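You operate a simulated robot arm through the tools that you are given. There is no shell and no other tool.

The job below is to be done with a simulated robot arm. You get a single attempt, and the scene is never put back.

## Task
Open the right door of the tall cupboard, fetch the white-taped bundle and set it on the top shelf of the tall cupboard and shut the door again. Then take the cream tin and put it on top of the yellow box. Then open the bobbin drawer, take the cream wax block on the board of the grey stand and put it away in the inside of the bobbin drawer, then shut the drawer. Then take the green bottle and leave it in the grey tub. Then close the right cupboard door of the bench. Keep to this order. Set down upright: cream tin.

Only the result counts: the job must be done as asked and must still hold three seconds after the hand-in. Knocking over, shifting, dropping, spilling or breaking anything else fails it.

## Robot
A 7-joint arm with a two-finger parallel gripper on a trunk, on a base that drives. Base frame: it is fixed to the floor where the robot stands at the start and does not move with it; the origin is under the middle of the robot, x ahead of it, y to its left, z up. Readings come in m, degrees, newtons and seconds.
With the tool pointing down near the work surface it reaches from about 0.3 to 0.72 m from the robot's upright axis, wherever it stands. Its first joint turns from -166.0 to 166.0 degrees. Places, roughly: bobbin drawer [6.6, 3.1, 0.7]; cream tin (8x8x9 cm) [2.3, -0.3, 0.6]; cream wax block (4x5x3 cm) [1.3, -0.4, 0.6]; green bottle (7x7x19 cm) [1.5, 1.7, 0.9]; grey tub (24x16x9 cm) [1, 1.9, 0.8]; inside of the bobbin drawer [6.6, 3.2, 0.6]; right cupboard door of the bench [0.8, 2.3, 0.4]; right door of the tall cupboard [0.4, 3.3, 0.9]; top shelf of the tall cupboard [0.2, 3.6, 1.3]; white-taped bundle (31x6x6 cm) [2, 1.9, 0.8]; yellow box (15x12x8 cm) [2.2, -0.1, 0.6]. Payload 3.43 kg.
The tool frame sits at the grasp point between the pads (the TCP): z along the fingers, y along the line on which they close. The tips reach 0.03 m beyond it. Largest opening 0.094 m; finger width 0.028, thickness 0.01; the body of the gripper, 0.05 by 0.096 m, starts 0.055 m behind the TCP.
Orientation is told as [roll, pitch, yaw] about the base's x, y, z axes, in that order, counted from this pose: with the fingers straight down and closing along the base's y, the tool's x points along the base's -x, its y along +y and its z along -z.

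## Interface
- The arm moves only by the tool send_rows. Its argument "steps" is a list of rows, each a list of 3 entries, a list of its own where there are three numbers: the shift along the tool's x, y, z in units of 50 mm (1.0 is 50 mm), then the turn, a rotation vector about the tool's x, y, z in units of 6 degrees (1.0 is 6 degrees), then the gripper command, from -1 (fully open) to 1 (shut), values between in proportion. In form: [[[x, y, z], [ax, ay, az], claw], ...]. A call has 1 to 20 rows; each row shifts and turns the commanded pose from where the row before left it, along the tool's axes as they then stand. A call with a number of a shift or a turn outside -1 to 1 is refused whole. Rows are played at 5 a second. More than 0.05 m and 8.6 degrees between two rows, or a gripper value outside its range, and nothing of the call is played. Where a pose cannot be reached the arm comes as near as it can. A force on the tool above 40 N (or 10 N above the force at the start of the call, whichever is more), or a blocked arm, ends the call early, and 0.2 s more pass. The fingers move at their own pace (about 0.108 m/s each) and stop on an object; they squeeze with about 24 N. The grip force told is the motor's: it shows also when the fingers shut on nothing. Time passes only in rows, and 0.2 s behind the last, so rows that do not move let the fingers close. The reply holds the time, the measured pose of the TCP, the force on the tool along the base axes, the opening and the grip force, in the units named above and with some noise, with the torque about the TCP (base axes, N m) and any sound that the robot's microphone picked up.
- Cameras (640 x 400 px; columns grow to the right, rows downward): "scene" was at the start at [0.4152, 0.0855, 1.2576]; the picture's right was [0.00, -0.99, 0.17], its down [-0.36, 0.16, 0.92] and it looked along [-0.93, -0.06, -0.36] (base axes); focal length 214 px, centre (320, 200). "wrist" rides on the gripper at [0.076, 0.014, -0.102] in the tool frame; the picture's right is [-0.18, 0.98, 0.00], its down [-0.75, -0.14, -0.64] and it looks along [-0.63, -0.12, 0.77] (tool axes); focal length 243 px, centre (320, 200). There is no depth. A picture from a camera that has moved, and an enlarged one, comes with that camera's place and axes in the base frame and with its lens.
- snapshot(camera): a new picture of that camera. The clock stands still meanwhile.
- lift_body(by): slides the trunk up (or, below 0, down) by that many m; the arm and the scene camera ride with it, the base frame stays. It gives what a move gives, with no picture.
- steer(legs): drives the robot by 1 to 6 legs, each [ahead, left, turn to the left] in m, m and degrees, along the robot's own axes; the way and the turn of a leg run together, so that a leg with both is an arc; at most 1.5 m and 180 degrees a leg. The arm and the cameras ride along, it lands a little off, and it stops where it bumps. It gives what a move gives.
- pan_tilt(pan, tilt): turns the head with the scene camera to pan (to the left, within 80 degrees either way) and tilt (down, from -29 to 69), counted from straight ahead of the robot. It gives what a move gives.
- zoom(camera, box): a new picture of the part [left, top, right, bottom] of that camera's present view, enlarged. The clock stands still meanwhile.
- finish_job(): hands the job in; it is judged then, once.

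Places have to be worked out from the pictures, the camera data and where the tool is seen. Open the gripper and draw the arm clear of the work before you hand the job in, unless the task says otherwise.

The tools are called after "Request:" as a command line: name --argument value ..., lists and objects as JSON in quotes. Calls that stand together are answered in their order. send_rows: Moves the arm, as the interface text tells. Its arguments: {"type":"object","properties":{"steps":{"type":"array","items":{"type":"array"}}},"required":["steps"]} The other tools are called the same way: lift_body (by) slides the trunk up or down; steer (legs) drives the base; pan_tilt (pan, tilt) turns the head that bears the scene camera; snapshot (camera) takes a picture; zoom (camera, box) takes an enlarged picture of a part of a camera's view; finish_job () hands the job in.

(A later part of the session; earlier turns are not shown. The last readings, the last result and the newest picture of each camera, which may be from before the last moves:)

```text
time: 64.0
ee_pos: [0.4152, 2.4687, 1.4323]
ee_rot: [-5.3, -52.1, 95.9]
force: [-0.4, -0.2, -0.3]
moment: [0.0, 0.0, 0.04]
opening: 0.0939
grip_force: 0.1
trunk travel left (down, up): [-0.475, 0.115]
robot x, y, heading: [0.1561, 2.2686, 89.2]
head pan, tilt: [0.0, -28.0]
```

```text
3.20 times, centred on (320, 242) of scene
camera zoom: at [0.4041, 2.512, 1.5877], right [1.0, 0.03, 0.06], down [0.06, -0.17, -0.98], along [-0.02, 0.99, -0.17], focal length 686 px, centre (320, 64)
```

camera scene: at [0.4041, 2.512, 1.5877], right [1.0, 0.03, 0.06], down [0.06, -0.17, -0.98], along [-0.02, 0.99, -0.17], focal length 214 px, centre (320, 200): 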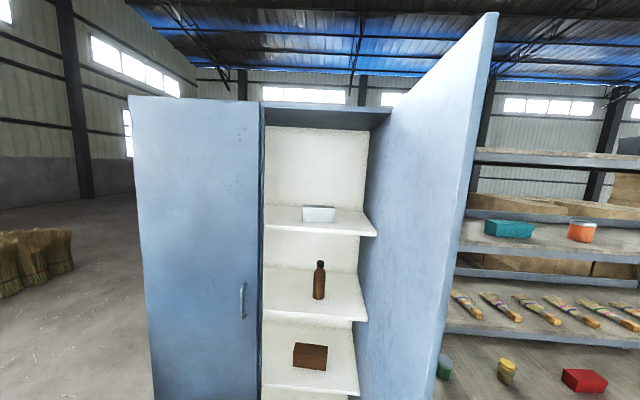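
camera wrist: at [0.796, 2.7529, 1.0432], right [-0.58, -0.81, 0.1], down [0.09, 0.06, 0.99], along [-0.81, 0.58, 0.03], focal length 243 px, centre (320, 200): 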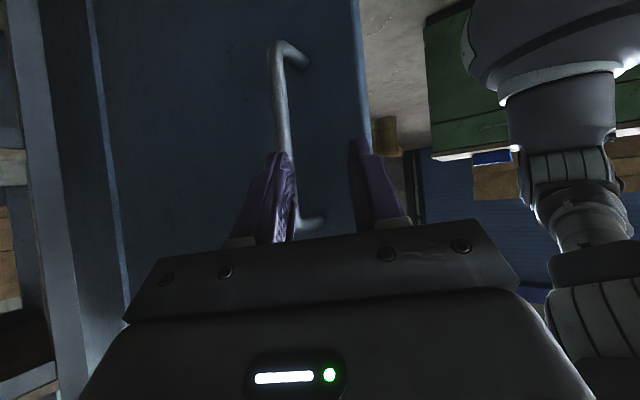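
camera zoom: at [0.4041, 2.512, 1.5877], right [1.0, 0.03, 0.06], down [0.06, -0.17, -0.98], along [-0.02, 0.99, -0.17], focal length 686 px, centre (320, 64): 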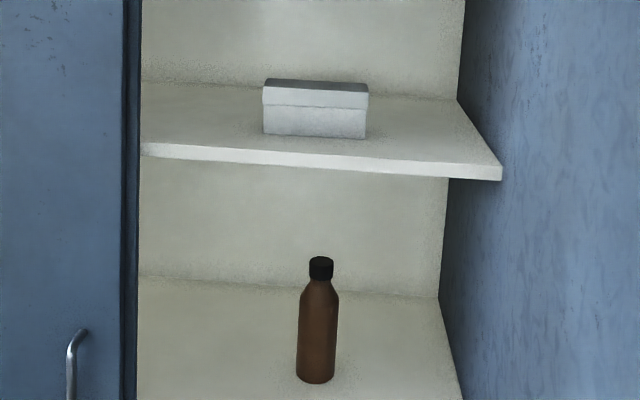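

Top shelf: z≈1.318, y 3.38–3.785, right wall x≈0.64; a white box stands at x 0.31–0.46, y 3.47–3.55, so the bundle fits lengthwise (along y) at x≈0.55. Now I back out of the aisle and go round to the front of the bench.

Request:
steer --legs '[[-1.25, 0, 0], [0, 0, -90]]'

Request:
pan_tilt --pan 40 --tilt 0

Request:
snapshot --camera "scene"

```text
time: 74.2
ee_pos: [0.3306, 0.7423, 1.4318]
ee_rot: [-5.3, -52.1, 5.9]
force: [-0.2, 0.3, 0.2]
moment: [-0.01, 0.02, 0.0]
opening: 0.0942
grip_force: 0.0
trunk travel left (down, up): [-0.475, 0.115]
robot x, y, heading: [0.1301, 1.0044, -0.7]
head pan, tilt: [0.0, -28.0]
```

```text
time: 75.3
ee_pos: [0.3295, 0.7425, 1.4326]
ee_rot: [-5.4, -52.1, 5.9]
force: [0.3, 0.9, 0.3]
moment: [0.05, 0.0, -0.03]
opening: 0.0941
grip_force: 0.0
trunk travel left (down, up): [-0.475, 0.115]
robot x, y, heading: [0.1302, 1.006, -0.9]
head pan, tilt: [40.0, 0.0]
```

```text
taken
camera scene: at [0.3468, 0.8099, 1.5526], right [0.53, -0.77, -0.35], down [-0.61, -0.06, -0.79], along [0.59, 0.63, -0.5], focal length 214 px, centre (320, 200)
```

scene: 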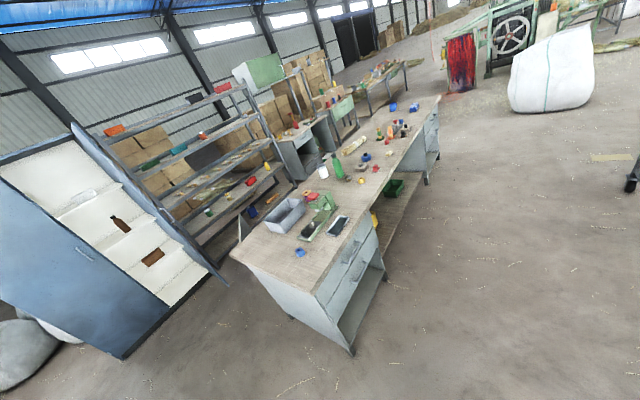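

I drive along the front of the bench to x≈2.0 and turn to face it.

Request:
steer --legs '[[1.5, 0, 0], [0.35, 0, 0], [0, 0, 90]]'

Request:
pan_tilt --pan 0 --tilt 10

Request:
snapshot --camera "scene"

```text
time: 88.2
ee_pos: [2.212, 1.1451, 1.4316]
ee_rot: [-5.4, -52.1, 94.1]
force: [-0.1, 0.4, -0.5]
moment: [0.01, 0.03, 0.03]
opening: 0.094
grip_force: 0.0
trunk travel left (down, up): [-0.475, 0.115]
robot x, y, heading: [1.9435, 0.9535, 87.5]
head pan, tilt: [40.0, 0.0]
```

```text
time: 89.3
ee_pos: [2.2115, 1.1468, 1.4316]
ee_rot: [-5.3, -52.1, 94.2]
force: [0.0, 0.7, 0.3]
moment: [-0.01, 0.0, 0.0]
opening: 0.0941
grip_force: 0.0
trunk travel left (down, up): [-0.475, 0.115]
robot x, y, heading: [1.9469, 0.9511, 87.4]
head pan, tilt: [0.0, 10.0]
```

```text
taken
camera scene: at [2.2063, 1.1763, 1.5286], right [1.0, 0.0, 0.06], down [0.04, -0.74, -0.67], along [0.04, 0.67, -0.74], focal length 214 px, centre (320, 200)
```

scene: 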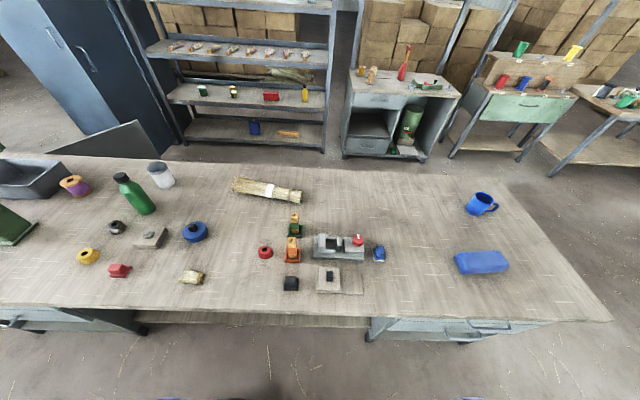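

Bundle centre ≈(2.00, 1.88, 0.81), axis about −11° from x; bench front edge y≈1.36. I drive in 0.22 m, lower the trunk, and turn the tool to point down.

Request:
steer --legs '[[0.22, 0, 0]]'

Request:
lift_body --by -0.3

Request:
send_rows --steps '[[[0, 0, 0], [0, 1, 0], -1], [[0, 0, 0], [0, 1, 0], -1], [[0, 0, 0], [0, 1, 0], -1], [[0, 0, 0], [0, 1, 0], -1], [[0, 0, 0], [0, 1, 0], -1], [[0, 0, 0], [0, 1, 0], -1], [[0, 0, 0], [0, 1, 0], -1], [[0, 0, 0], [0, 1, 0], -1], [[0, 0, 0], [0, 0.67, 0], -1]]'

```text
time: 91.0
ee_pos: [2.2223, 1.3704, 1.4309]
ee_rot: [-5.3, -52.1, 94.1]
force: [-0.1, 0.1, 0.9]
moment: [-0.03, -0.03, -0.01]
opening: 0.0942
grip_force: 0.0
trunk travel left (down, up): [-0.475, 0.115]
robot x, y, heading: [1.9534, 1.1754, 87.2]
head pan, tilt: [0.0, 10.0]
```

```text
time: 94.0
ee_pos: [2.2222, 1.3698, 1.1318]
ee_rot: [-5.4, -52.1, 94.1]
force: [-0.2, 0.0, 0.0]
moment: [-0.02, 0.02, 0.02]
opening: 0.094
grip_force: 0.1
trunk travel left (down, up): [-0.175, 0.415]
robot x, y, heading: [1.9536, 1.1741, 87.5]
head pan, tilt: [0.0, 10.0]
```

```text
time: 96.0
ee_pos: [2.223, 1.3711, 1.1408]
ee_rot: [-4.6, -5.6, 90.4]
force: [-0.6, -0.1, 0.9]
moment: [-0.06, -0.03, 0.01]
opening: 0.0938
grip_force: 0.1
out of reach, approached as far as the arm can: row 8
trunk travel left (down, up): [-0.175, 0.415]
robot x, y, heading: [1.9532, 1.1753, 87.4]
head pan, tilt: [0.0, 10.0]
```

Now I move above the bundle and straighten the tool.

Request:
send_rows --steps '[[[-0.853, 0.377, 0.1], [0, 0.1, 0], -1], [[-0.853, 0.377, 0.1], [-0.1, 0.1, 0], -1], [[-0.853, 0.377, 0.1], [-0.1, 0.1, 0], -1], [[-0.853, 0.377, 0.1], [-0.1, 0.1, 0], -1], [[-0.853, 0.377, 0.1], [-0.1, 0.1, 0], -1], [[-0.853, 0.377, 0.1], [-0.1, 0.1, 0], -1], [[-0.853, 0.377, 0.1], [-0.1, 0.1, 0], -1], [[-0.853, 0.377, 0.1], [-0.1, 0.1, 0], -1], [[-0.853, 0.377, 0.1], [-0.17, 0.13, 0], -1], [[-0.853, 0.377, 0.1], [0, 0, 0], -1], [[-0.853, 0.377, 0.1], [0, 0, 0], -1], [[-0.853, 0.377, 0.1], [0, 0, 0], -1]]'

Request:
snapshot --camera "wrist"

Request:
snapshot --camera "scene"

```text
time: 98.6
ee_pos: [1.9974, 1.8831, 1.0937]
ee_rot: [0.6, -0.3, 89.9]
force: [0.4, -0.1, 0.6]
moment: [-0.01, -0.02, 0.01]
opening: 0.094
grip_force: 0.0
trunk travel left (down, up): [-0.175, 0.415]
robot x, y, heading: [1.956, 1.1772, 87.3]
head pan, tilt: [0.0, 10.0]
```

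```text
taken
camera wrist: at [1.9851, 1.8068, 1.1954], right [-0.98, 0.18, 0.01], down [0.15, 0.75, 0.64], along [0.11, 0.63, -0.77], focal length 243 px, centre (320, 200)
```

wrist: 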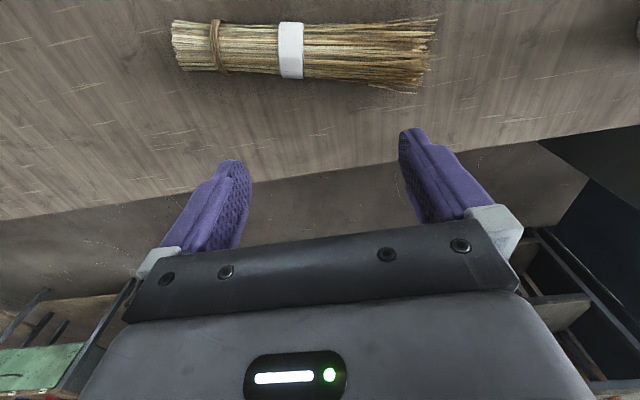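

```text
taken
camera scene: at [1.9983, 1.9795, 1.1315], right [1.0, 0.0, -0.01], down [0.0, -0.99, 0.17], along [-0.01, -0.17, -0.99], focal length 214 px, centre (320, 200)
```

scene: 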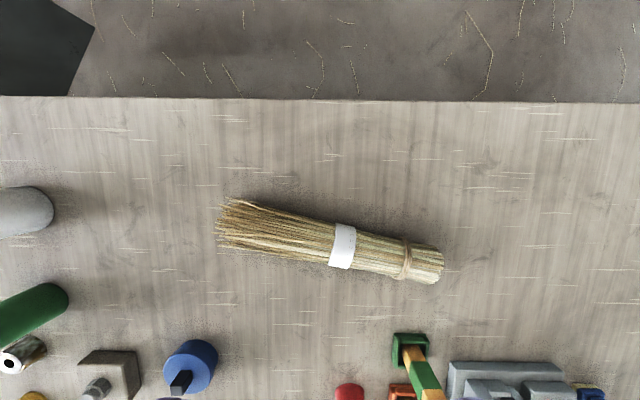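

Bundle centre now ≈(2.01, 1.862), axis −11.3°. I shift slightly and yaw the tool so the fingers close across it.

Request:
send_rows --steps '[[[0.42, -0.26, 0], [0, 0, -1], -1], [[0, 0, 0], [0, 0, -1], -1], [[0, 0, 0], [0, 0, -1], -1], [[0, 0, 0], [0, 0, -1], -1], [[0, 0, 0], [0, 0, -1], -1], [[0, 0, 0], [0, 0, -1], -1], [[0, 0, 0], [0, 0, -1], -1], [[0, 0, 0], [0, 0, -1], -1], [[0, 0, 0], [0, 0, -1], -1], [[0, 0, 0], [0, 0, -1], -1], [[0, 0, 0], [0, 0, -1], -1], [[0, 0, 0], [0, 0, -1], -1], [[0, 0, 0], [0, 0, -1], -1], [[0, 0, 0], [0, 0, -0.13], -1]]'

Request:
snapshot --camera "wrist"

Request:
snapshot --camera "scene"

```text
time: 101.6
ee_pos: [2.0091, 1.862, 1.0958]
ee_rot: [-0.1, -0.6, 168.9]
force: [0.1, -1.4, 1.0]
moment: [-0.01, -0.01, 0.03]
opening: 0.0942
grip_force: 0.1
trunk travel left (down, up): [-0.175, 0.415]
robot x, y, heading: [1.953, 1.1777, 87.4]
head pan, tilt: [0.0, 10.0]
```

```text
taken
camera wrist: at [2.0827, 1.8326, 1.1968], right [-0.37, -0.93, 0.0], down [-0.71, 0.28, 0.65], along [-0.6, 0.24, -0.76], focal length 243 px, centre (320, 200)
```

wrist: 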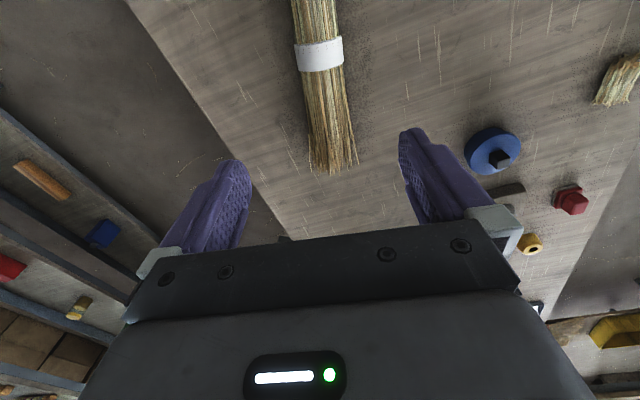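

```text
taken
camera scene: at [1.9173, 1.8816, 1.1341], right [0.19, 0.98, 0.0], down [0.97, -0.19, 0.16], along [0.16, -0.03, -0.99], focal length 214 px, centre (320, 200)
```

scene: 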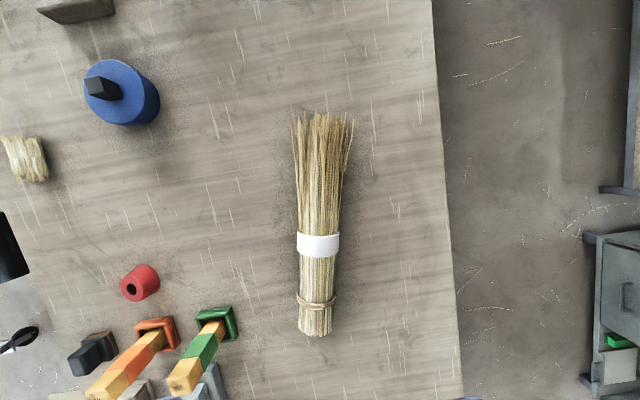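

Well aligned. I descend most of the way.

Request:
send_rows --steps '[[[0, 0, 0.9], [0, 0, 0], -1], [[0, 0, 0.9], [0, 0, 0], -1], [[0, 0, 0.9], [0, 0, 0], -1], [[0, 0, 0.9], [0, 0, 0], -1], [[0, 0, 0.9], [0, 0, 0], -1]]'

Request:
snapshot --camera "wrist"

```text
time: 102.8
ee_pos: [2.0071, 1.8626, 0.8689]
ee_rot: [-0.2, -0.5, 169.0]
force: [-0.9, -0.9, 0.5]
moment: [0.03, -0.06, 0.02]
opening: 0.0941
grip_force: 0.1
trunk travel left (down, up): [-0.175, 0.415]
robot x, y, heading: [1.9544, 1.1758, 87.3]
head pan, tilt: [0.0, 10.0]
```

```text
taken
camera wrist: at [2.0807, 1.8335, 0.9701], right [-0.37, -0.93, 0.0], down [-0.71, 0.28, 0.65], along [-0.6, 0.24, -0.76], focal length 243 px, centre (320, 200)
```

wrist: 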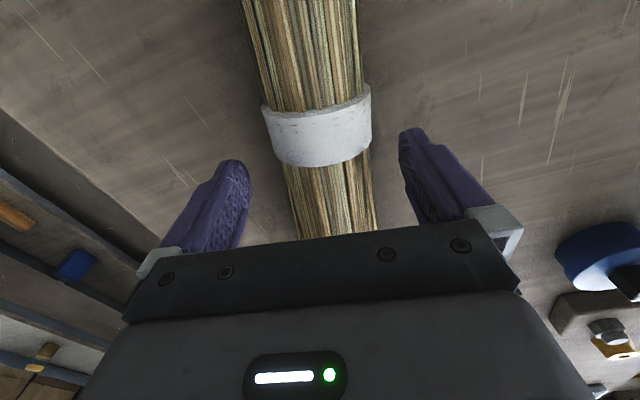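

Fingers straddle the bundle; descend another 45 mm and check.

Request:
send_rows --steps '[[[0, 0, 0.45], [0, 0, 0], -1], [[0, 0, 0.45], [0, 0, 0], -1]]'

Request:
snapshot --camera "wrist"

Request:
snapshot --camera "scene"

```text
time: 103.4
ee_pos: [2.0038, 1.8552, 0.8295]
ee_rot: [-0.3, -0.7, 168.9]
force: [0.3, 0.8, 0.1]
moment: [-0.02, 0.02, -0.01]
opening: 0.094
grip_force: 0.0
out of reach, approached as far as the arm can: row 2
trunk travel left (down, up): [-0.175, 0.415]
robot x, y, heading: [1.9556, 1.1761, 87.4]
head pan, tilt: [0.0, 10.0]
```

```text
taken
camera wrist: at [2.0761, 1.8256, 0.9313], right [-0.37, -0.93, 0.0], down [-0.71, 0.28, 0.65], along [-0.6, 0.24, -0.76], focal length 243 px, centre (320, 200)
```

wrist: 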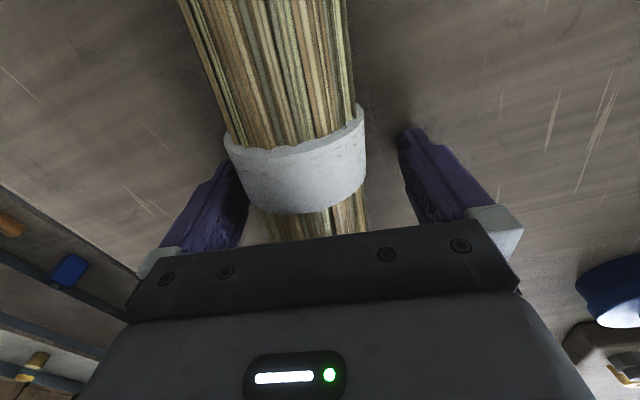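

```text
taken
camera scene: at [1.9108, 1.8749, 0.8686], right [0.19, 0.98, 0.0], down [0.97, -0.19, 0.16], along [0.16, -0.03, -0.99], focal length 214 px, centre (320, 200)
```

scene: 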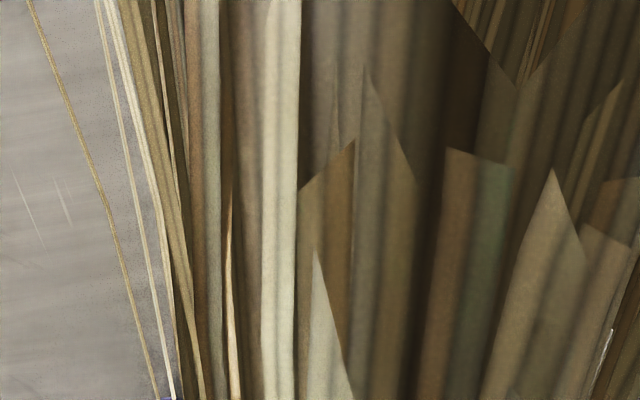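

Near the arm's reach limit; I raise the arm slightly, correct sideways, fold the head camera, and use the trunk for the last descent.

Request:
send_rows --steps '[[[0, 0, -0.9], [0, 0, 0], -1], [[-0.02, -0.14, 0], [0, 0, 0], -1]]'

Request:
pan_tilt --pan 0 --tilt 60

Request:
lift_body --by -0.05

Request:
snapshot --camera "wrist"

```text
time: 104.0
ee_pos: [2.0045, 1.8617, 0.8759]
ee_rot: [-0.1, -0.7, 169.0]
force: [-0.1, -0.4, 0.5]
moment: [-0.01, -0.03, -0.03]
opening: 0.0938
grip_force: 0.2
trunk travel left (down, up): [-0.175, 0.415]
robot x, y, heading: [1.9523, 1.1769, 87.2]
head pan, tilt: [0.0, 10.0]
```

```text
time: 105.2
ee_pos: [2.0041, 1.8612, 0.875]
ee_rot: [-0.1, -0.6, 168.8]
force: [0.0, 0.0, -0.1]
moment: [0.01, 0.0, -0.03]
opening: 0.0942
grip_force: 0.0
trunk travel left (down, up): [-0.175, 0.415]
robot x, y, heading: [1.9584, 1.176, 87.4]
head pan, tilt: [0.0, 60.0]
```

```text
time: 106.2
ee_pos: [2.005, 1.8612, 0.8303]
ee_rot: [-0.5, -0.5, 169.0]
force: [-2.0, -9.1, 12.4]
moment: [-1.02, -0.01, -0.12]
opening: 0.0937
grip_force: 0.1
trunk travel left (down, up): [-0.125, 0.465]
robot x, y, heading: [1.9554, 1.1744, 87.7]
head pan, tilt: [0.0, 60.0]
stopped: the force on the tool passed its limit at 41 N (the readings are from after the stop); the commanded pose is now the measured one
```

```text
taken
camera wrist: at [2.0775, 1.8312, 0.9314], right [-0.37, -0.93, -0.01], down [-0.71, 0.28, 0.65], along [-0.6, 0.24, -0.76], focal length 243 px, centre (320, 200)
```

wrist: 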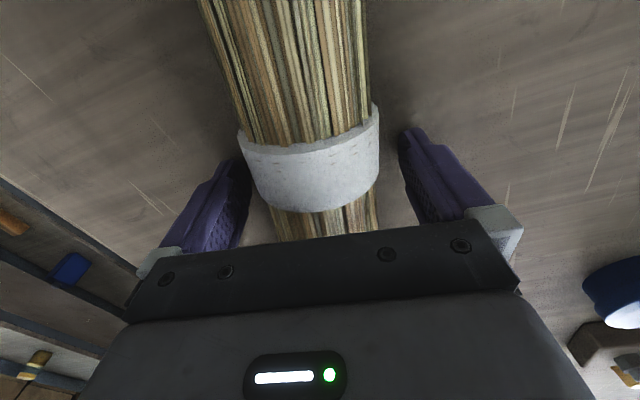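

The tips touched the bench top (z≈0.80), so the bundle's centre is at ≈0.83 — right where the TCP is. I lift 5 mm and close.

Request:
send_rows --steps '[[[0, 0, -0.12], [0, 0, 0], -1], [[0, 0, 0], [0, 0, 0], 1], [[0, 0, 0], [0, 0, 0], 1], [[0, 0, 0], [0, 0, 0], 1], [[0, 0, 0], [0, 0, 0], 1]]'

Request:
send_rows --steps '[[[0, 0, -0.4], [0, 0, 0], 1], [[0, 0, -0.4], [0, 0, 0], 1], [[0, 0, -0.4], [0, 0, 0], 1]]'

Request:
snapshot --camera "wrist"

```text
time: 107.4
ee_pos: [2.0038, 1.8623, 0.8351]
ee_rot: [-0.4, -0.7, 169.0]
force: [0.8, 0.2, 0.6]
moment: [0.03, 0.04, -0.03]
opening: 0.0568
grip_force: 23.8
trunk travel left (down, up): [-0.125, 0.465]
robot x, y, heading: [1.9543, 1.1788, 87.5]
head pan, tilt: [0.0, 60.0]
```

```text
time: 108.2
ee_pos: [2.0048, 1.8618, 0.8959]
ee_rot: [-0.4, -0.6, 169.0]
force: [-0.3, 0.6, -0.6]
moment: [0.0, 0.03, -0.03]
opening: 0.0569
grip_force: 23.8
trunk travel left (down, up): [-0.125, 0.465]
robot x, y, heading: [1.9559, 1.1791, 87.4]
head pan, tilt: [0.0, 60.0]
```

```text
taken
camera wrist: at [2.0785, 1.832, 0.9958], right [-0.37, -0.93, -0.01], down [-0.71, 0.28, 0.65], along [-0.6, 0.24, -0.76], focal length 243 px, centre (320, 200)
```

wrist: 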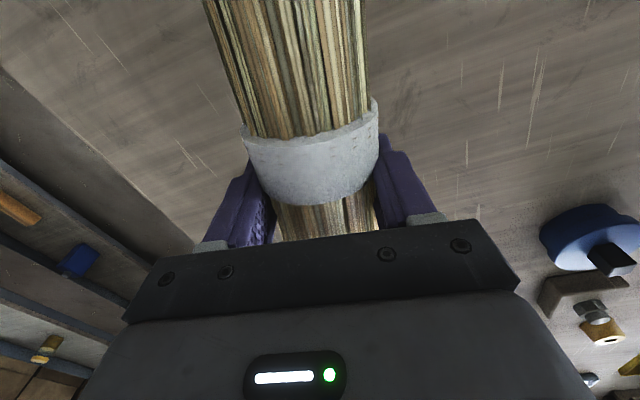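

Bundle is held (57 mm). I raise the trunk, back off from the bench and strafe left to the aisle (the base can move sideways).

Request:
lift_body --by 0.42

Request:
steer --legs '[[-0.22, 0, 2.5], [0, 1.5, 0], [0, 0.35, 0]]'

Request:
snapshot --camera "wrist"

```text
refused: 0.42 is not a number from -0.4 to 0.4
```

```text
time: 113.7
ee_pos: [1.191, 1.6415, 0.895]
ee_rot: [-0.7, 0.4, 171.6]
force: [3.0, -1.1, -1.1]
moment: [0.04, 0.24, 0.14]
opening: 0.0554
grip_force: 23.7
trunk travel left (down, up): [-0.125, 0.465]
robot x, y, heading: [1.1622, 0.9528, 90.3]
head pan, tilt: [0.0, 60.0]
stopped in leg 2: the force on the tool passed its limit at 100 N (the readings are from after the stop); the commanded pose is now the measured one
```

```text
taken
camera wrist: at [1.2632, 1.6147, 0.9976], right [-0.33, -0.95, -0.01], down [-0.73, 0.24, 0.64], along [-0.6, 0.22, -0.77], focal length 243 px, centre (320, 200)
```

wrist: 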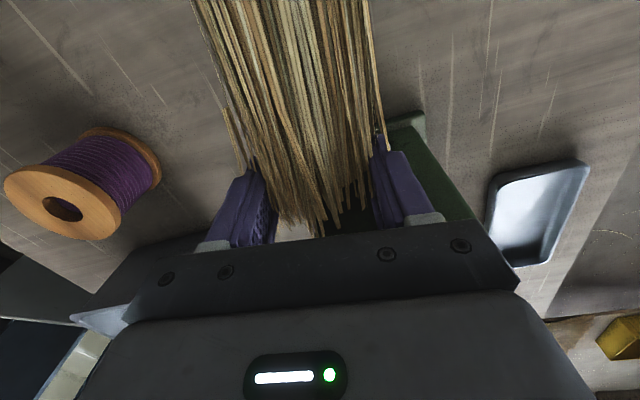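

The lift was refused for exceeding 0.4 and the strafe ran low and hit something, sliding the bundle in the grip. I raise the trunk now and inspect before anything else.

Request:
lift_body --by 0.3

Request:
pan_tilt --pan 0 --tilt 20

Request:
snapshot --camera "scene"

Request:
snapshot --camera "wrist"

```text
time: 116.7
ee_pos: [1.1896, 1.6428, 1.1958]
ee_rot: [-0.7, 0.4, 171.6]
force: [-0.9, 0.4, -0.6]
moment: [-0.01, 0.12, 0.01]
opening: 0.0551
grip_force: 24.1
trunk travel left (down, up): [-0.425, 0.165]
robot x, y, heading: [1.1641, 0.9537, 90.1]
head pan, tilt: [0.0, 60.0]
```

```text
time: 117.7
ee_pos: [1.1896, 1.644, 1.1944]
ee_rot: [-0.8, 0.4, 171.7]
force: [-0.2, 0.3, -0.2]
moment: [0.01, 0.11, 0.01]
opening: 0.0549
grip_force: 23.8
trunk travel left (down, up): [-0.425, 0.165]
robot x, y, heading: [1.1637, 0.9591, 90.1]
head pan, tilt: [0.0, 20.0]
```

```text
taken
camera scene: at [1.1118, 1.6547, 1.232], right [0.14, 0.99, 0.01], down [0.93, -0.14, 0.35], along [0.35, -0.04, -0.94], focal length 214 px, centre (320, 200)
```

scene: 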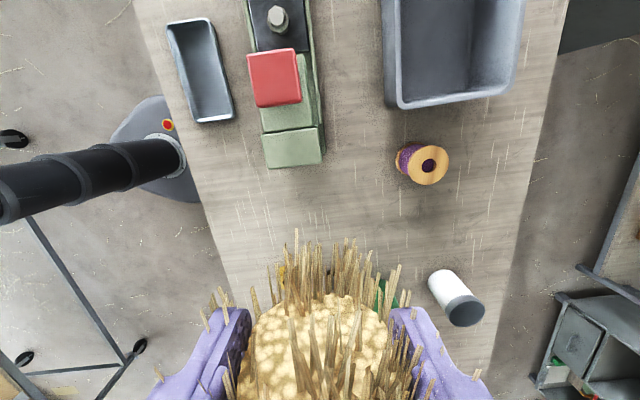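

```text
taken
camera wrist: at [1.2619, 1.6154, 1.2975], right [-0.32, -0.95, -0.01], down [-0.73, 0.24, 0.64], along [-0.6, 0.22, -0.77], focal length 243 px, centre (320, 200)
```

wrist: 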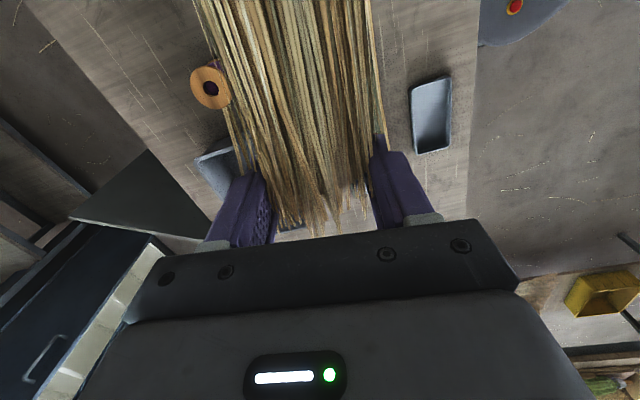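

The bundle is still held, now at its bristle end; it had hit the green press. I raise a bit more and look back along the bench to check whether anything was disturbed.

Request:
lift_body --by 0.15

Request:
pan_tilt --pan 70 --tilt 35

Request:
snapshot --camera "scene"

Request:
pan_tilt --pan -70 --tilt 35

Request:
snapshot --camera "scene"

```text
time: 119.5
ee_pos: [1.189, 1.6428, 1.3449]
ee_rot: [-0.7, 0.3, 171.7]
force: [0.0, 0.5, -1.3]
moment: [0.04, 0.09, 0.0]
opening: 0.0554
grip_force: 24.4
trunk travel left (down, up): [-0.575, 0.015]
robot x, y, heading: [1.1622, 0.9524, 90.1]
head pan, tilt: [0.0, 20.0]
```

```text
time: 120.9
ee_pos: [1.189, 1.6422, 1.3453]
ee_rot: [-0.8, 0.4, 171.7]
force: [-0.9, -0.1, -0.4]
moment: [0.0, 0.13, -0.03]
opening: 0.0549
grip_force: 23.8
trunk travel left (down, up): [-0.575, 0.015]
robot x, y, heading: [1.1652, 0.9591, 90.3]
head pan, tilt: [70.0, 35.0]
```

```text
taken
camera scene: at [1.1228, 1.5688, 1.444], right [0.06, 0.35, -0.93], down [0.89, 0.41, 0.21], along [0.46, -0.84, -0.29], focal length 214 px, centre (320, 200)
```

scene: 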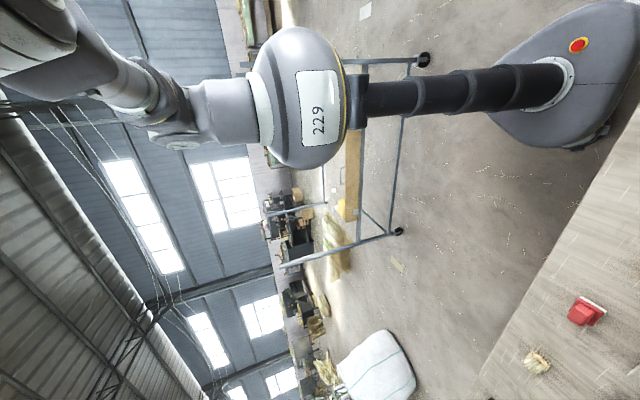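

```text
time: 123.1
ee_pos: [1.1896, 1.6428, 1.3457]
ee_rot: [-0.8, 0.4, 171.8]
force: [0.0, -0.5, -0.5]
moment: [0.04, 0.12, -0.03]
opening: 0.0552
grip_force: 24.2
trunk travel left (down, up): [-0.575, 0.015]
robot x, y, heading: [1.1621, 0.9578, 89.8]
head pan, tilt: [-70.0, 35.0]
```

```text
taken
camera scene: at [1.1467, 1.7325, 1.4462], right [0.04, 0.33, 0.94], down [0.73, -0.65, 0.2], along [0.68, 0.68, -0.27], focal length 214 px, centre (320, 200)
```

scene: 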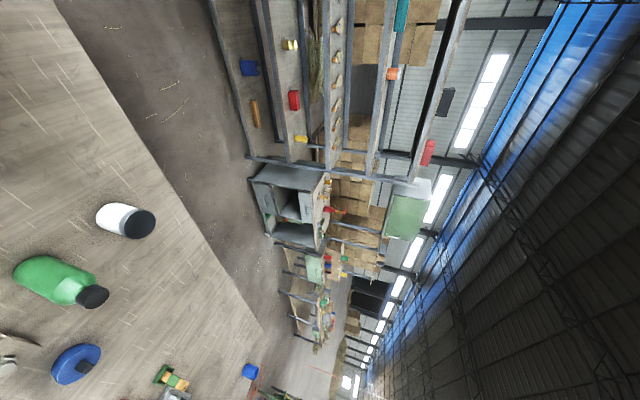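

Bottle, cup and blue disc stand upright where they were. I check whether the green press was shifted, looking down at its other end.

Request:
pan_tilt --pan 0 --tilt 0

Request:
snapshot --camera "scene"

Request:
zoom --camera "scene" --box '[120, 100, 480, 325]'

```text
time: 124.5
ee_pos: [1.1895, 1.6419, 1.3444]
ee_rot: [-0.8, 0.4, 171.8]
force: [-0.4, -0.1, -0.9]
moment: [0.03, 0.11, 0.02]
opening: 0.0551
grip_force: 23.9
trunk travel left (down, up): [-0.575, 0.015]
robot x, y, heading: [1.162, 0.9536, 90.3]
head pan, tilt: [0.0, 0.0]
```

```text
taken
camera scene: at [1.0798, 1.6595, 1.3849], right [0.14, 0.99, 0.01], down [0.99, -0.14, 0.01], along [0.01, 0.01, -1.0], focal length 214 px, centre (320, 200)
```

scene: 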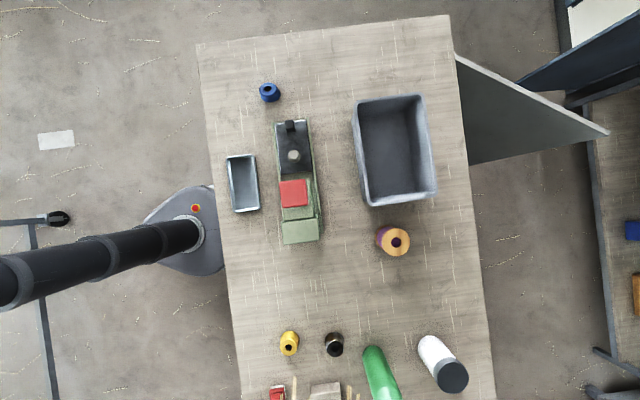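

```text
1.78 times, centred on (300, 212) of scene
camera zoom: at [1.0798, 1.6595, 1.3849], right [0.14, 0.99, 0.01], down [0.99, -0.14, 0.01], along [0.01, 0.01, -1.0], focal length 381 px, centre (356, 178)
```

zoom: 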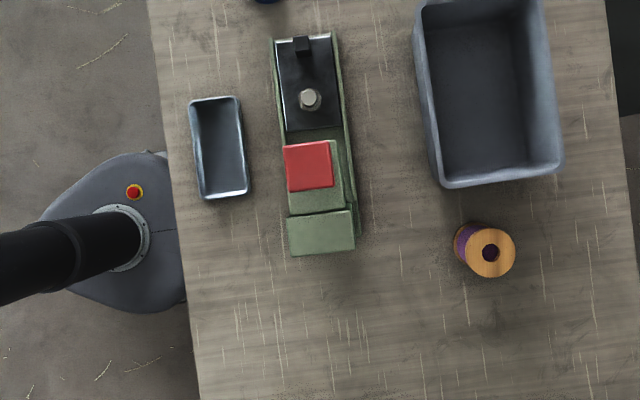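

Overhead view shows the press aligned with the bench and everything standing; its end position matches the earlier estimate within error. With the hand at z 1.345 I now strafe left 1.0 m, clear of the bench.

Request:
steer --legs '[[0, 1.05, 0]]'

```text
time: 129.9
ee_pos: [0.1467, 1.6465, 1.3453]
ee_rot: [-0.9, 0.3, 170.9]
force: [0.8, -0.6, -0.9]
moment: [0.04, 0.08, 0.01]
opening: 0.0552
grip_force: 24.5
trunk travel left (down, up): [-0.575, 0.015]
robot x, y, heading: [0.1152, 0.9601, 89.7]
head pan, tilt: [0.0, 0.0]
```

Clear of the bench. I exchange trunk height for arm height so the wrist is level with the shoulder for the shelf.

Request:
lift_body --by -0.27

Request:
send_rows --steps '[[[0, 0, -0.9], [0, 0, 0], 1], [[0, 0, -0.9], [0, 0, 0], 1], [[0, 0, -0.9], [0, 0, 0], 1], [[0, 0, -0.9], [0, 0, 0], 1], [[0, 0, -0.9], [0, 0, 0], 1], [[0, 0, -0.9], [0, 0, 0], 1], [[0, 0, -0.9], [0, 0, 0], 1]]'

Request:
snapshot --camera "wrist"

```text
time: 132.7
ee_pos: [0.1466, 1.6452, 1.0767]
ee_rot: [-0.8, 0.4, 170.9]
force: [0.3, 0.0, -0.7]
moment: [0.0, 0.09, -0.02]
opening: 0.0552
grip_force: 23.9
trunk travel left (down, up): [-0.305, 0.285]
robot x, y, heading: [0.1136, 0.9566, 89.6]
head pan, tilt: [0.0, 0.0]
```

```text
time: 134.3
ee_pos: [0.128, 1.6394, 1.3335]
ee_rot: [-0.8, 0.3, 170.9]
force: [0.0, 0.0, -0.9]
moment: [0.01, 0.13, 0.01]
opening: 0.0553
grip_force: 24.2
out of reach, approached as far as the arm can: row 6, 7
trunk travel left (down, up): [-0.305, 0.285]
robot x, y, heading: [0.1114, 0.9617, 89.5]
head pan, tilt: [0.0, 0.0]
```

```text
taken
camera wrist: at [0.2011, 1.6125, 1.4361], right [-0.34, -0.94, -0.02], down [-0.73, 0.25, 0.64], along [-0.6, 0.23, -0.77], focal length 243 px, centre (320, 200)
```

wrist: 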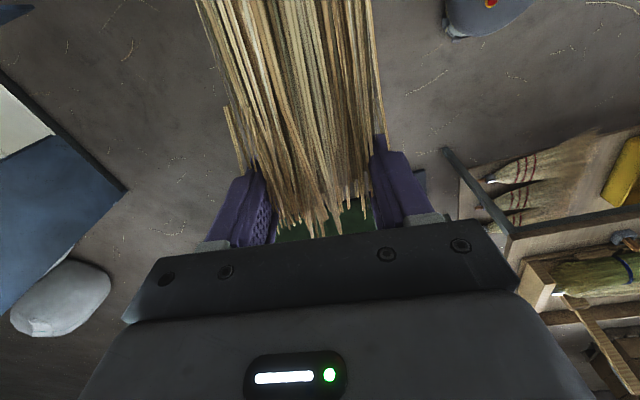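

The arm reaches best at the previous trunk height after all; I go back to it (arm down, trunk up).

Request:
send_rows --steps '[[[0, 0, 0.9], [0, 0, 0], 1], [[0, 0, 0.9], [0, 0, 0], 1], [[0, 0, 0.9], [0, 0, 0], 1], [[0, 0, 0.9], [0, 0, 0], 1], [[0, 0, 0.9], [0, 0, 0], 1]]'

Request:
lift_body --by 0.275

Request:
send_rows --steps '[[[0, 0, 0], [0, 0, -1], 1], [[0, 0, 0], [0, 0, -1], 1], [[0, 0, 0], [0, 0, -1], 1], [[0, 0, 0], [0, 0, -1], 1], [[0, 0, 0], [0, 0, -1], 1], [[0, 0, 0], [0, 0, -1], 1], [[0, 0, 0], [0, 0, -1], 1], [[0, 0, 0], [0, 0, -1], 1], [[0, 0, 0], [0, 0, -1], 1], [[0, 0, 0], [0, 0, -1], 1], [[0, 0, 0], [0, 0, -1], 1], [[0, 0, 0], [0, 0, -1], 1], [[0, 0, 0], [0, 0, -1], 1], [[0, 0, 0], [0, 0, -1], 1], [[0, 0, 0], [0, 0, -1], 1], [[0, 0, 0], [0, 0, -1], 1]]'

Request:
snapshot --camera "wrist"

Request:
snapshot --camera "scene"

```text
time: 135.5
ee_pos: [0.1277, 1.6392, 1.1101]
ee_rot: [-0.8, 0.4, 170.9]
force: [-0.3, 0.2, -0.6]
moment: [0.0, 0.06, 0.01]
opening: 0.0553
grip_force: 23.9
trunk travel left (down, up): [-0.305, 0.285]
robot x, y, heading: [0.112, 0.9599, 89.6]
head pan, tilt: [0.0, 0.0]
```

```text
time: 138.3
ee_pos: [0.1294, 1.6395, 1.3851]
ee_rot: [-0.7, 0.3, 170.9]
force: [0.1, 0.9, -1.1]
moment: [0.02, 0.12, 0.0]
opening: 0.0553
grip_force: 23.9
trunk travel left (down, up): [-0.58, 0.01]
robot x, y, heading: [0.1098, 0.9594, 89.6]
head pan, tilt: [0.0, 0.0]
```

```text
time: 141.7
ee_pos: [0.1287, 1.6399, 1.3851]
ee_rot: [0.4, 0.7, -92.9]
force: [1.3, -0.5, -0.7]
moment: [-0.11, -0.01, -0.01]
opening: 0.0549
grip_force: 24.2
trunk travel left (down, up): [-0.58, 0.01]
robot x, y, heading: [0.1095, 0.9623, 89.5]
head pan, tilt: [0.0, 0.0]
```

```text
taken
camera wrist: at [0.1459, 1.7133, 1.4879], right [0.97, -0.23, 0.01], down [-0.19, -0.75, 0.63], along [-0.14, -0.61, -0.78], focal length 243 px, centre (320, 200)
```

wrist: 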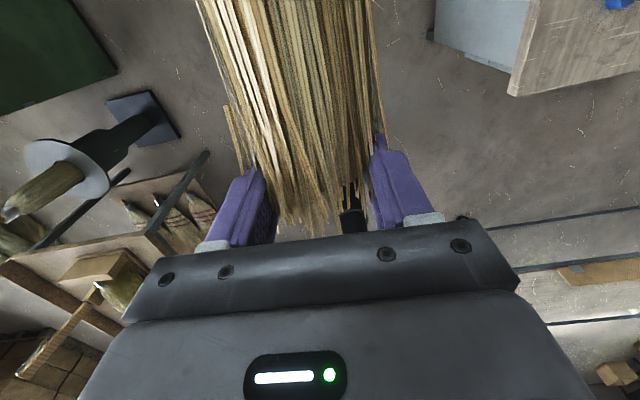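

```text
taken
camera scene: at [0.1221, 1.5311, 1.424], right [-1.0, 0.05, -0.01], down [0.05, 1.0, 0.01], along [0.01, 0.01, -1.0], focal length 214 px, centre (320, 200)
```

scene: 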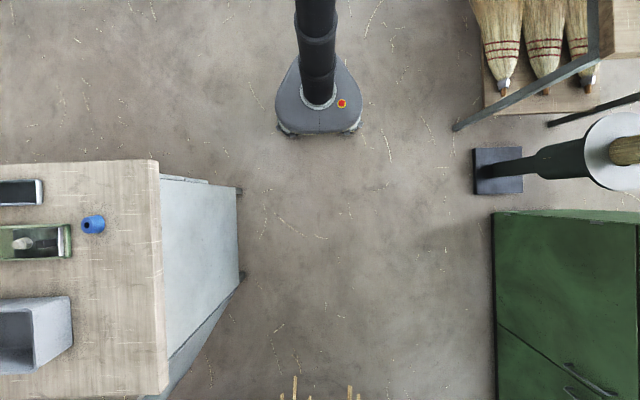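

Bundle now points along +y, held at its near end. I retract the arm and bring it to the robot's right so it can go in beside the open door.

Request:
send_rows --steps '[[[-0.628, 0.653, 0], [0, 0, -0.05], 1], [[-0.628, 0.653, 0], [0, 0, -0.05], 1], [[-0.628, 0.653, 0], [0, 0, -0.05], 1], [[-0.628, 0.653, 0], [0, 0, -0.05], 1], [[-0.628, 0.653, 0], [0, 0, -0.05], 1], [[-0.628, 0.653, 0], [0, 0, -0.05], 1], [[-0.628, 0.653, 0], [0, 0, -0.05], 1], [[-0.628, 0.653, 0], [0, 0, -0.05], 1], [[-0.628, 0.653, 0], [0, 0, -0.05], 1], [[-0.628, 0.653, 0], [0, 0, -0.05], 1]]'

Request:
pan_tilt --pan 0 --tilt 50

Request:
snapshot --camera "scene"

```text
time: 143.9
ee_pos: [0.3884, 1.3086, 1.3814]
ee_rot: [0.5, 0.8, -90.1]
force: [0.7, -0.9, -0.1]
moment: [-0.01, 0.0, 0.01]
opening: 0.0552
grip_force: 24.1
out of reach, approached as far as the arm can: row 9, 10
trunk travel left (down, up): [-0.58, 0.01]
robot x, y, heading: [0.113, 0.9605, 89.4]
head pan, tilt: [0.0, 0.0]
```

```text
time: 145.1
ee_pos: [0.3882, 1.3108, 1.3817]
ee_rot: [0.5, 0.8, -90.1]
force: [0.6, 0.7, -1.2]
moment: [-0.11, 0.03, -0.02]
opening: 0.0552
grip_force: 24.3
trunk travel left (down, up): [-0.58, 0.01]
robot x, y, heading: [0.1159, 0.9614, 89.2]
head pan, tilt: [0.0, 50.0]
```

```text
taken
camera scene: at [0.3877, 1.2798, 1.434], right [-1.0, 0.0, -0.01], down [-0.01, 0.63, 0.77], along [0.01, 0.77, -0.63], focal length 214 px, centre (320, 200)
```

scene: 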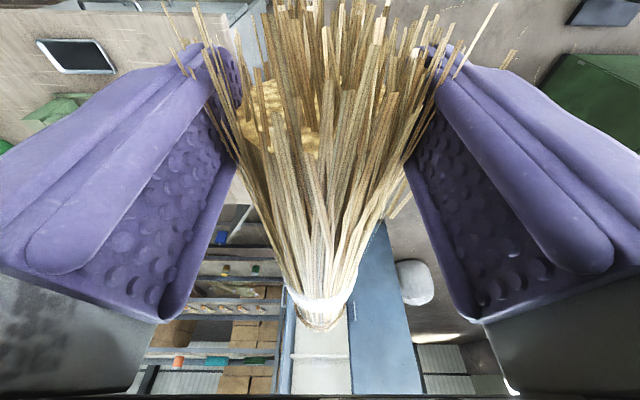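

Bundle is level and points straight ahead. I drive up the aisle toward the open cupboard.

Request:
steer --legs '[[1.5, 0, 0.5]]'

Request:
snapshot --camera "scene"

```text
time: 152.5
ee_pos: [0.369, 2.8189, 1.3811]
ee_rot: [0.4, 0.7, -88.2]
force: [0.5, 0.0, -0.4]
moment: [-0.11, 0.0, -0.04]
opening: 0.0551
grip_force: 24.3
trunk travel left (down, up): [-0.58, 0.01]
robot x, y, heading: [0.1043, 2.4595, 91.4]
head pan, tilt: [0.0, 50.0]
```

```text
taken
camera scene: at [0.3696, 2.7883, 1.4339], right [-1.0, -0.03, -0.01], down [-0.03, 0.63, 0.77], along [-0.02, 0.77, -0.63], focal length 214 px, centre (320, 200)
```

scene: 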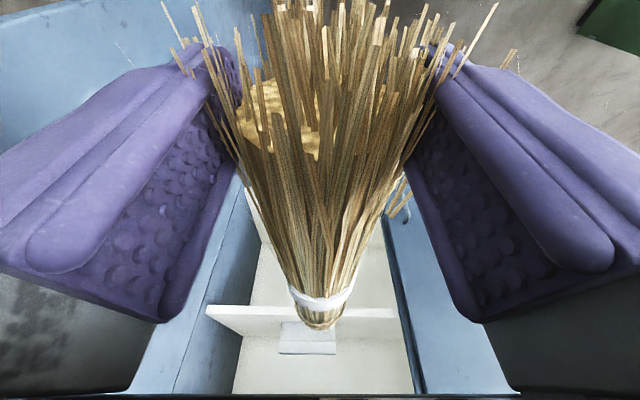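

Shelf front edge ≈ y 3.37, z 1.31; bundle underside clears it by ~3 cm. I drive forward and right to bring it to the opening.

Request:
steer --legs '[[0.29, -0.13, -1.4]]'

Request:
snapshot --camera "scene"

Request:
snapshot --camera "wrist"

```text
time: 154.6
ee_pos: [0.5066, 3.1049, 1.3806]
ee_rot: [0.5, 0.6, -90.0]
force: [0.5, -0.2, -0.3]
moment: [-0.09, -0.03, 0.02]
opening: 0.0553
grip_force: 24.3
trunk travel left (down, up): [-0.58, 0.01]
robot x, y, heading: [0.2286, 2.753, 89.5]
head pan, tilt: [0.0, 50.0]
```

```text
taken
camera scene: at [0.5065, 3.0753, 1.4337], right [-1.0, 0.0, -0.01], down [-0.01, 0.63, 0.77], along [0.01, 0.77, -0.63], focal length 214 px, centre (320, 200)
```

scene: 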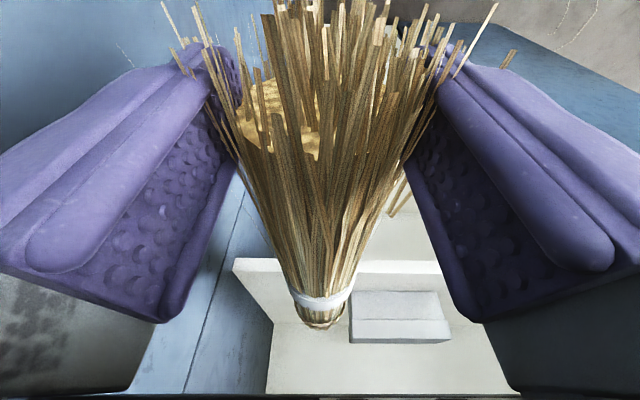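

```text
taken
camera wrist: at [0.5208, 3.1808, 1.4836], right [0.98, -0.18, 0.01], down [-0.15, -0.76, 0.63], along [-0.11, -0.62, -0.77], focal length 243 px, centre (320, 200)
```

wrist: 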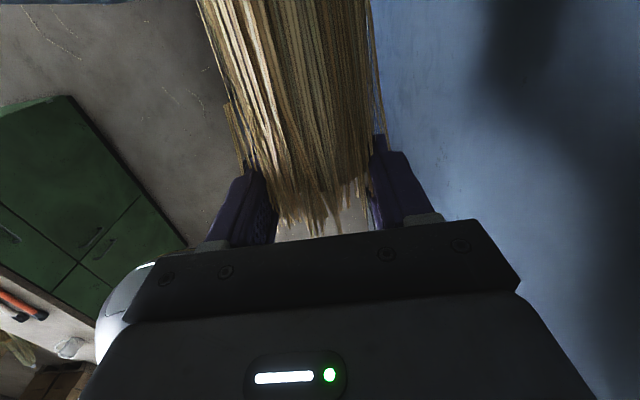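

Gap on the shelf: box right edge x≈0.45, right shelf edge ≈0.62. I drive 6 cm closer, then slide the bundle in at x≈0.54.

Request:
steer --legs '[[0.06, 0, 0.5]]'

Request:
send_rows --steps '[[[0.8, 0.13, 0], [0, 0, 0], 1], [[0.8, 0.13, 0], [0, 0, 0], 1], [[0.8, 0.13, 0], [0, 0, 0], 1], [[0.8, 0.13, 0], [0, 0, 0], 1], [[0.8, 0.13, 0], [0, 0, 0], 1]]'

Request:
snapshot --camera "scene"

```text
time: 155.6
ee_pos: [0.5038, 3.1702, 1.3796]
ee_rot: [0.5, 0.6, -89.5]
force: [0.2, 0.7, -1.2]
moment: [-0.19, 0.03, 0.02]
opening: 0.0556
grip_force: 24.2
trunk travel left (down, up): [-0.58, 0.01]
robot x, y, heading: [0.2292, 2.8097, 90.1]
head pan, tilt: [0.0, 50.0]
```

```text
time: 156.8
ee_pos: [0.5001, 3.2526, 1.4008]
ee_rot: [0.5, 0.7, -89.5]
force: [0.4, -0.3, -1.2]
moment: [-0.14, -0.02, -0.01]
opening: 0.0548
grip_force: 24.3
out of reach, approached as far as the arm can: row 1, 2, 3, 4, 5
trunk travel left (down, up): [-0.58, 0.01]
robot x, y, heading: [0.2321, 2.8146, 89.5]
head pan, tilt: [0.0, 50.0]
```

```text
taken
camera scene: at [0.5008, 3.222, 1.454], right [-1.0, -0.01, -0.01], down [-0.01, 0.63, 0.77], along [0.0, 0.77, -0.63], focal length 214 px, centre (320, 200)
```

scene: 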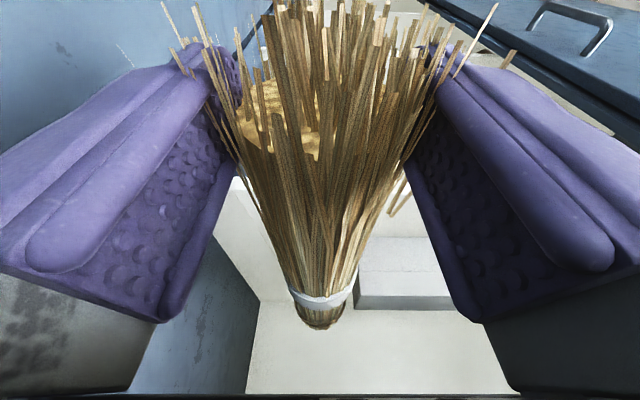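

The last wrist joint is at its limit; yawing the bundle ~8° to the right relieves it and still fits the gap. Then I advance.

Request:
send_rows --steps '[[[0, 0, 0], [0, 0, 0.7], 1], [[0, 0, 0], [0, 0, 0.7], 1], [[0.6, 0, 0.05], [0, 0, 0], 1], [[0.6, 0, 0.05], [0, 0, 0], 1], [[0.6, 0, 0.05], [0, 0, 0], 1]]'

Request:
snapshot --camera "scene"

```text
time: 158.0
ee_pos: [0.4949, 3.2893, 1.4045]
ee_rot: [0.5, 0.7, -97.8]
force: [-0.4, 0.0, -1.6]
moment: [-0.11, 0.0, -0.02]
opening: 0.0553
grip_force: 24.0
out of reach, approached as far as the arm can: row 3, 4, 5
trunk travel left (down, up): [-0.58, 0.01]
robot x, y, heading: [0.23, 2.8092, 90.1]
head pan, tilt: [0.0, 50.0]
```

```text
taken
camera scene: at [0.4907, 3.2585, 1.4566], right [-0.99, 0.14, -0.01], down [0.08, 0.63, 0.77], along [0.11, 0.77, -0.63], focal length 214 px, centre (320, 200)
```

scene: 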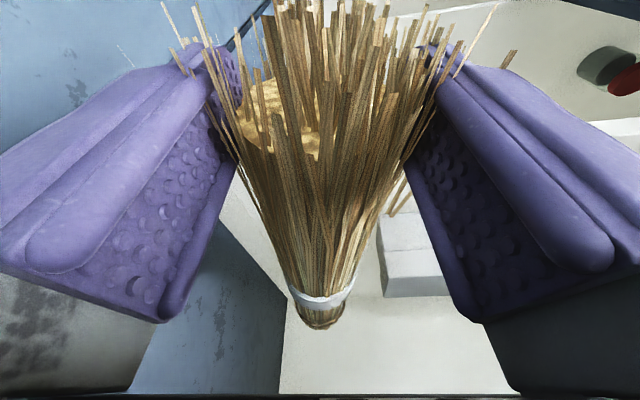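

The arm won't extend further in this posture, but the base has room: base front is ~0.3 m from the cupboard. I drive forward 12 cm and 2.5 cm right.

Request:
steer --legs '[[0.12, -0.025, 0]]'

Request:
snapshot --camera "scene"

Request:
snapshot --camera "wrist"

```text
time: 159.4
ee_pos: [0.5375, 3.4015, 1.4019]
ee_rot: [0.2, 0.7, -98.9]
force: [-0.8, 0.2, -1.2]
moment: [-0.08, 0.02, 0.01]
opening: 0.0551
grip_force: 24.5
trunk travel left (down, up): [-0.58, 0.01]
robot x, y, heading: [0.2603, 2.9284, 89.9]
head pan, tilt: [0.0, 50.0]
stopped in leg 1: the robot was blocked; the commanded pose is now the measured one
```

```text
taken
camera scene: at [0.5322, 3.3709, 1.4557], right [-0.99, 0.15, 0.0], down [0.1, 0.63, 0.77], along [0.12, 0.76, -0.63], focal length 214 px, centre (320, 200)
```

scene: 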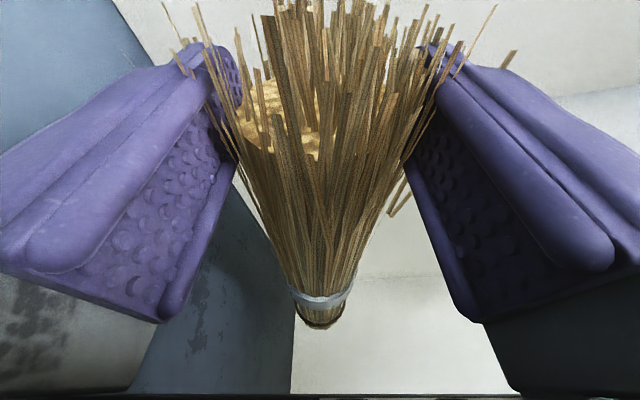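

```text
taken
camera wrist: at [0.5633, 3.473, 1.5056], right [0.94, -0.33, 0.0], down [-0.26, -0.73, 0.63], along [-0.21, -0.6, -0.77], focal length 243 px, centre (320, 200)
```

wrist: 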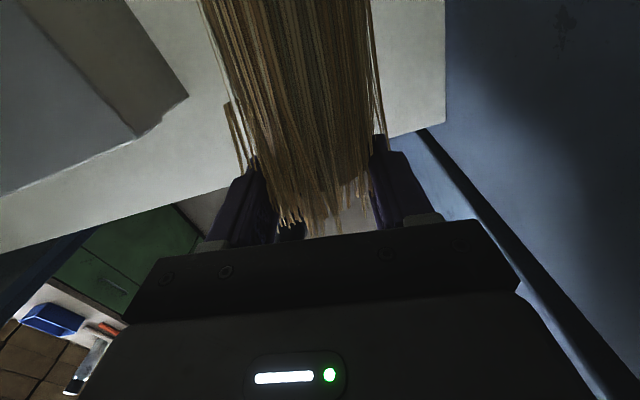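

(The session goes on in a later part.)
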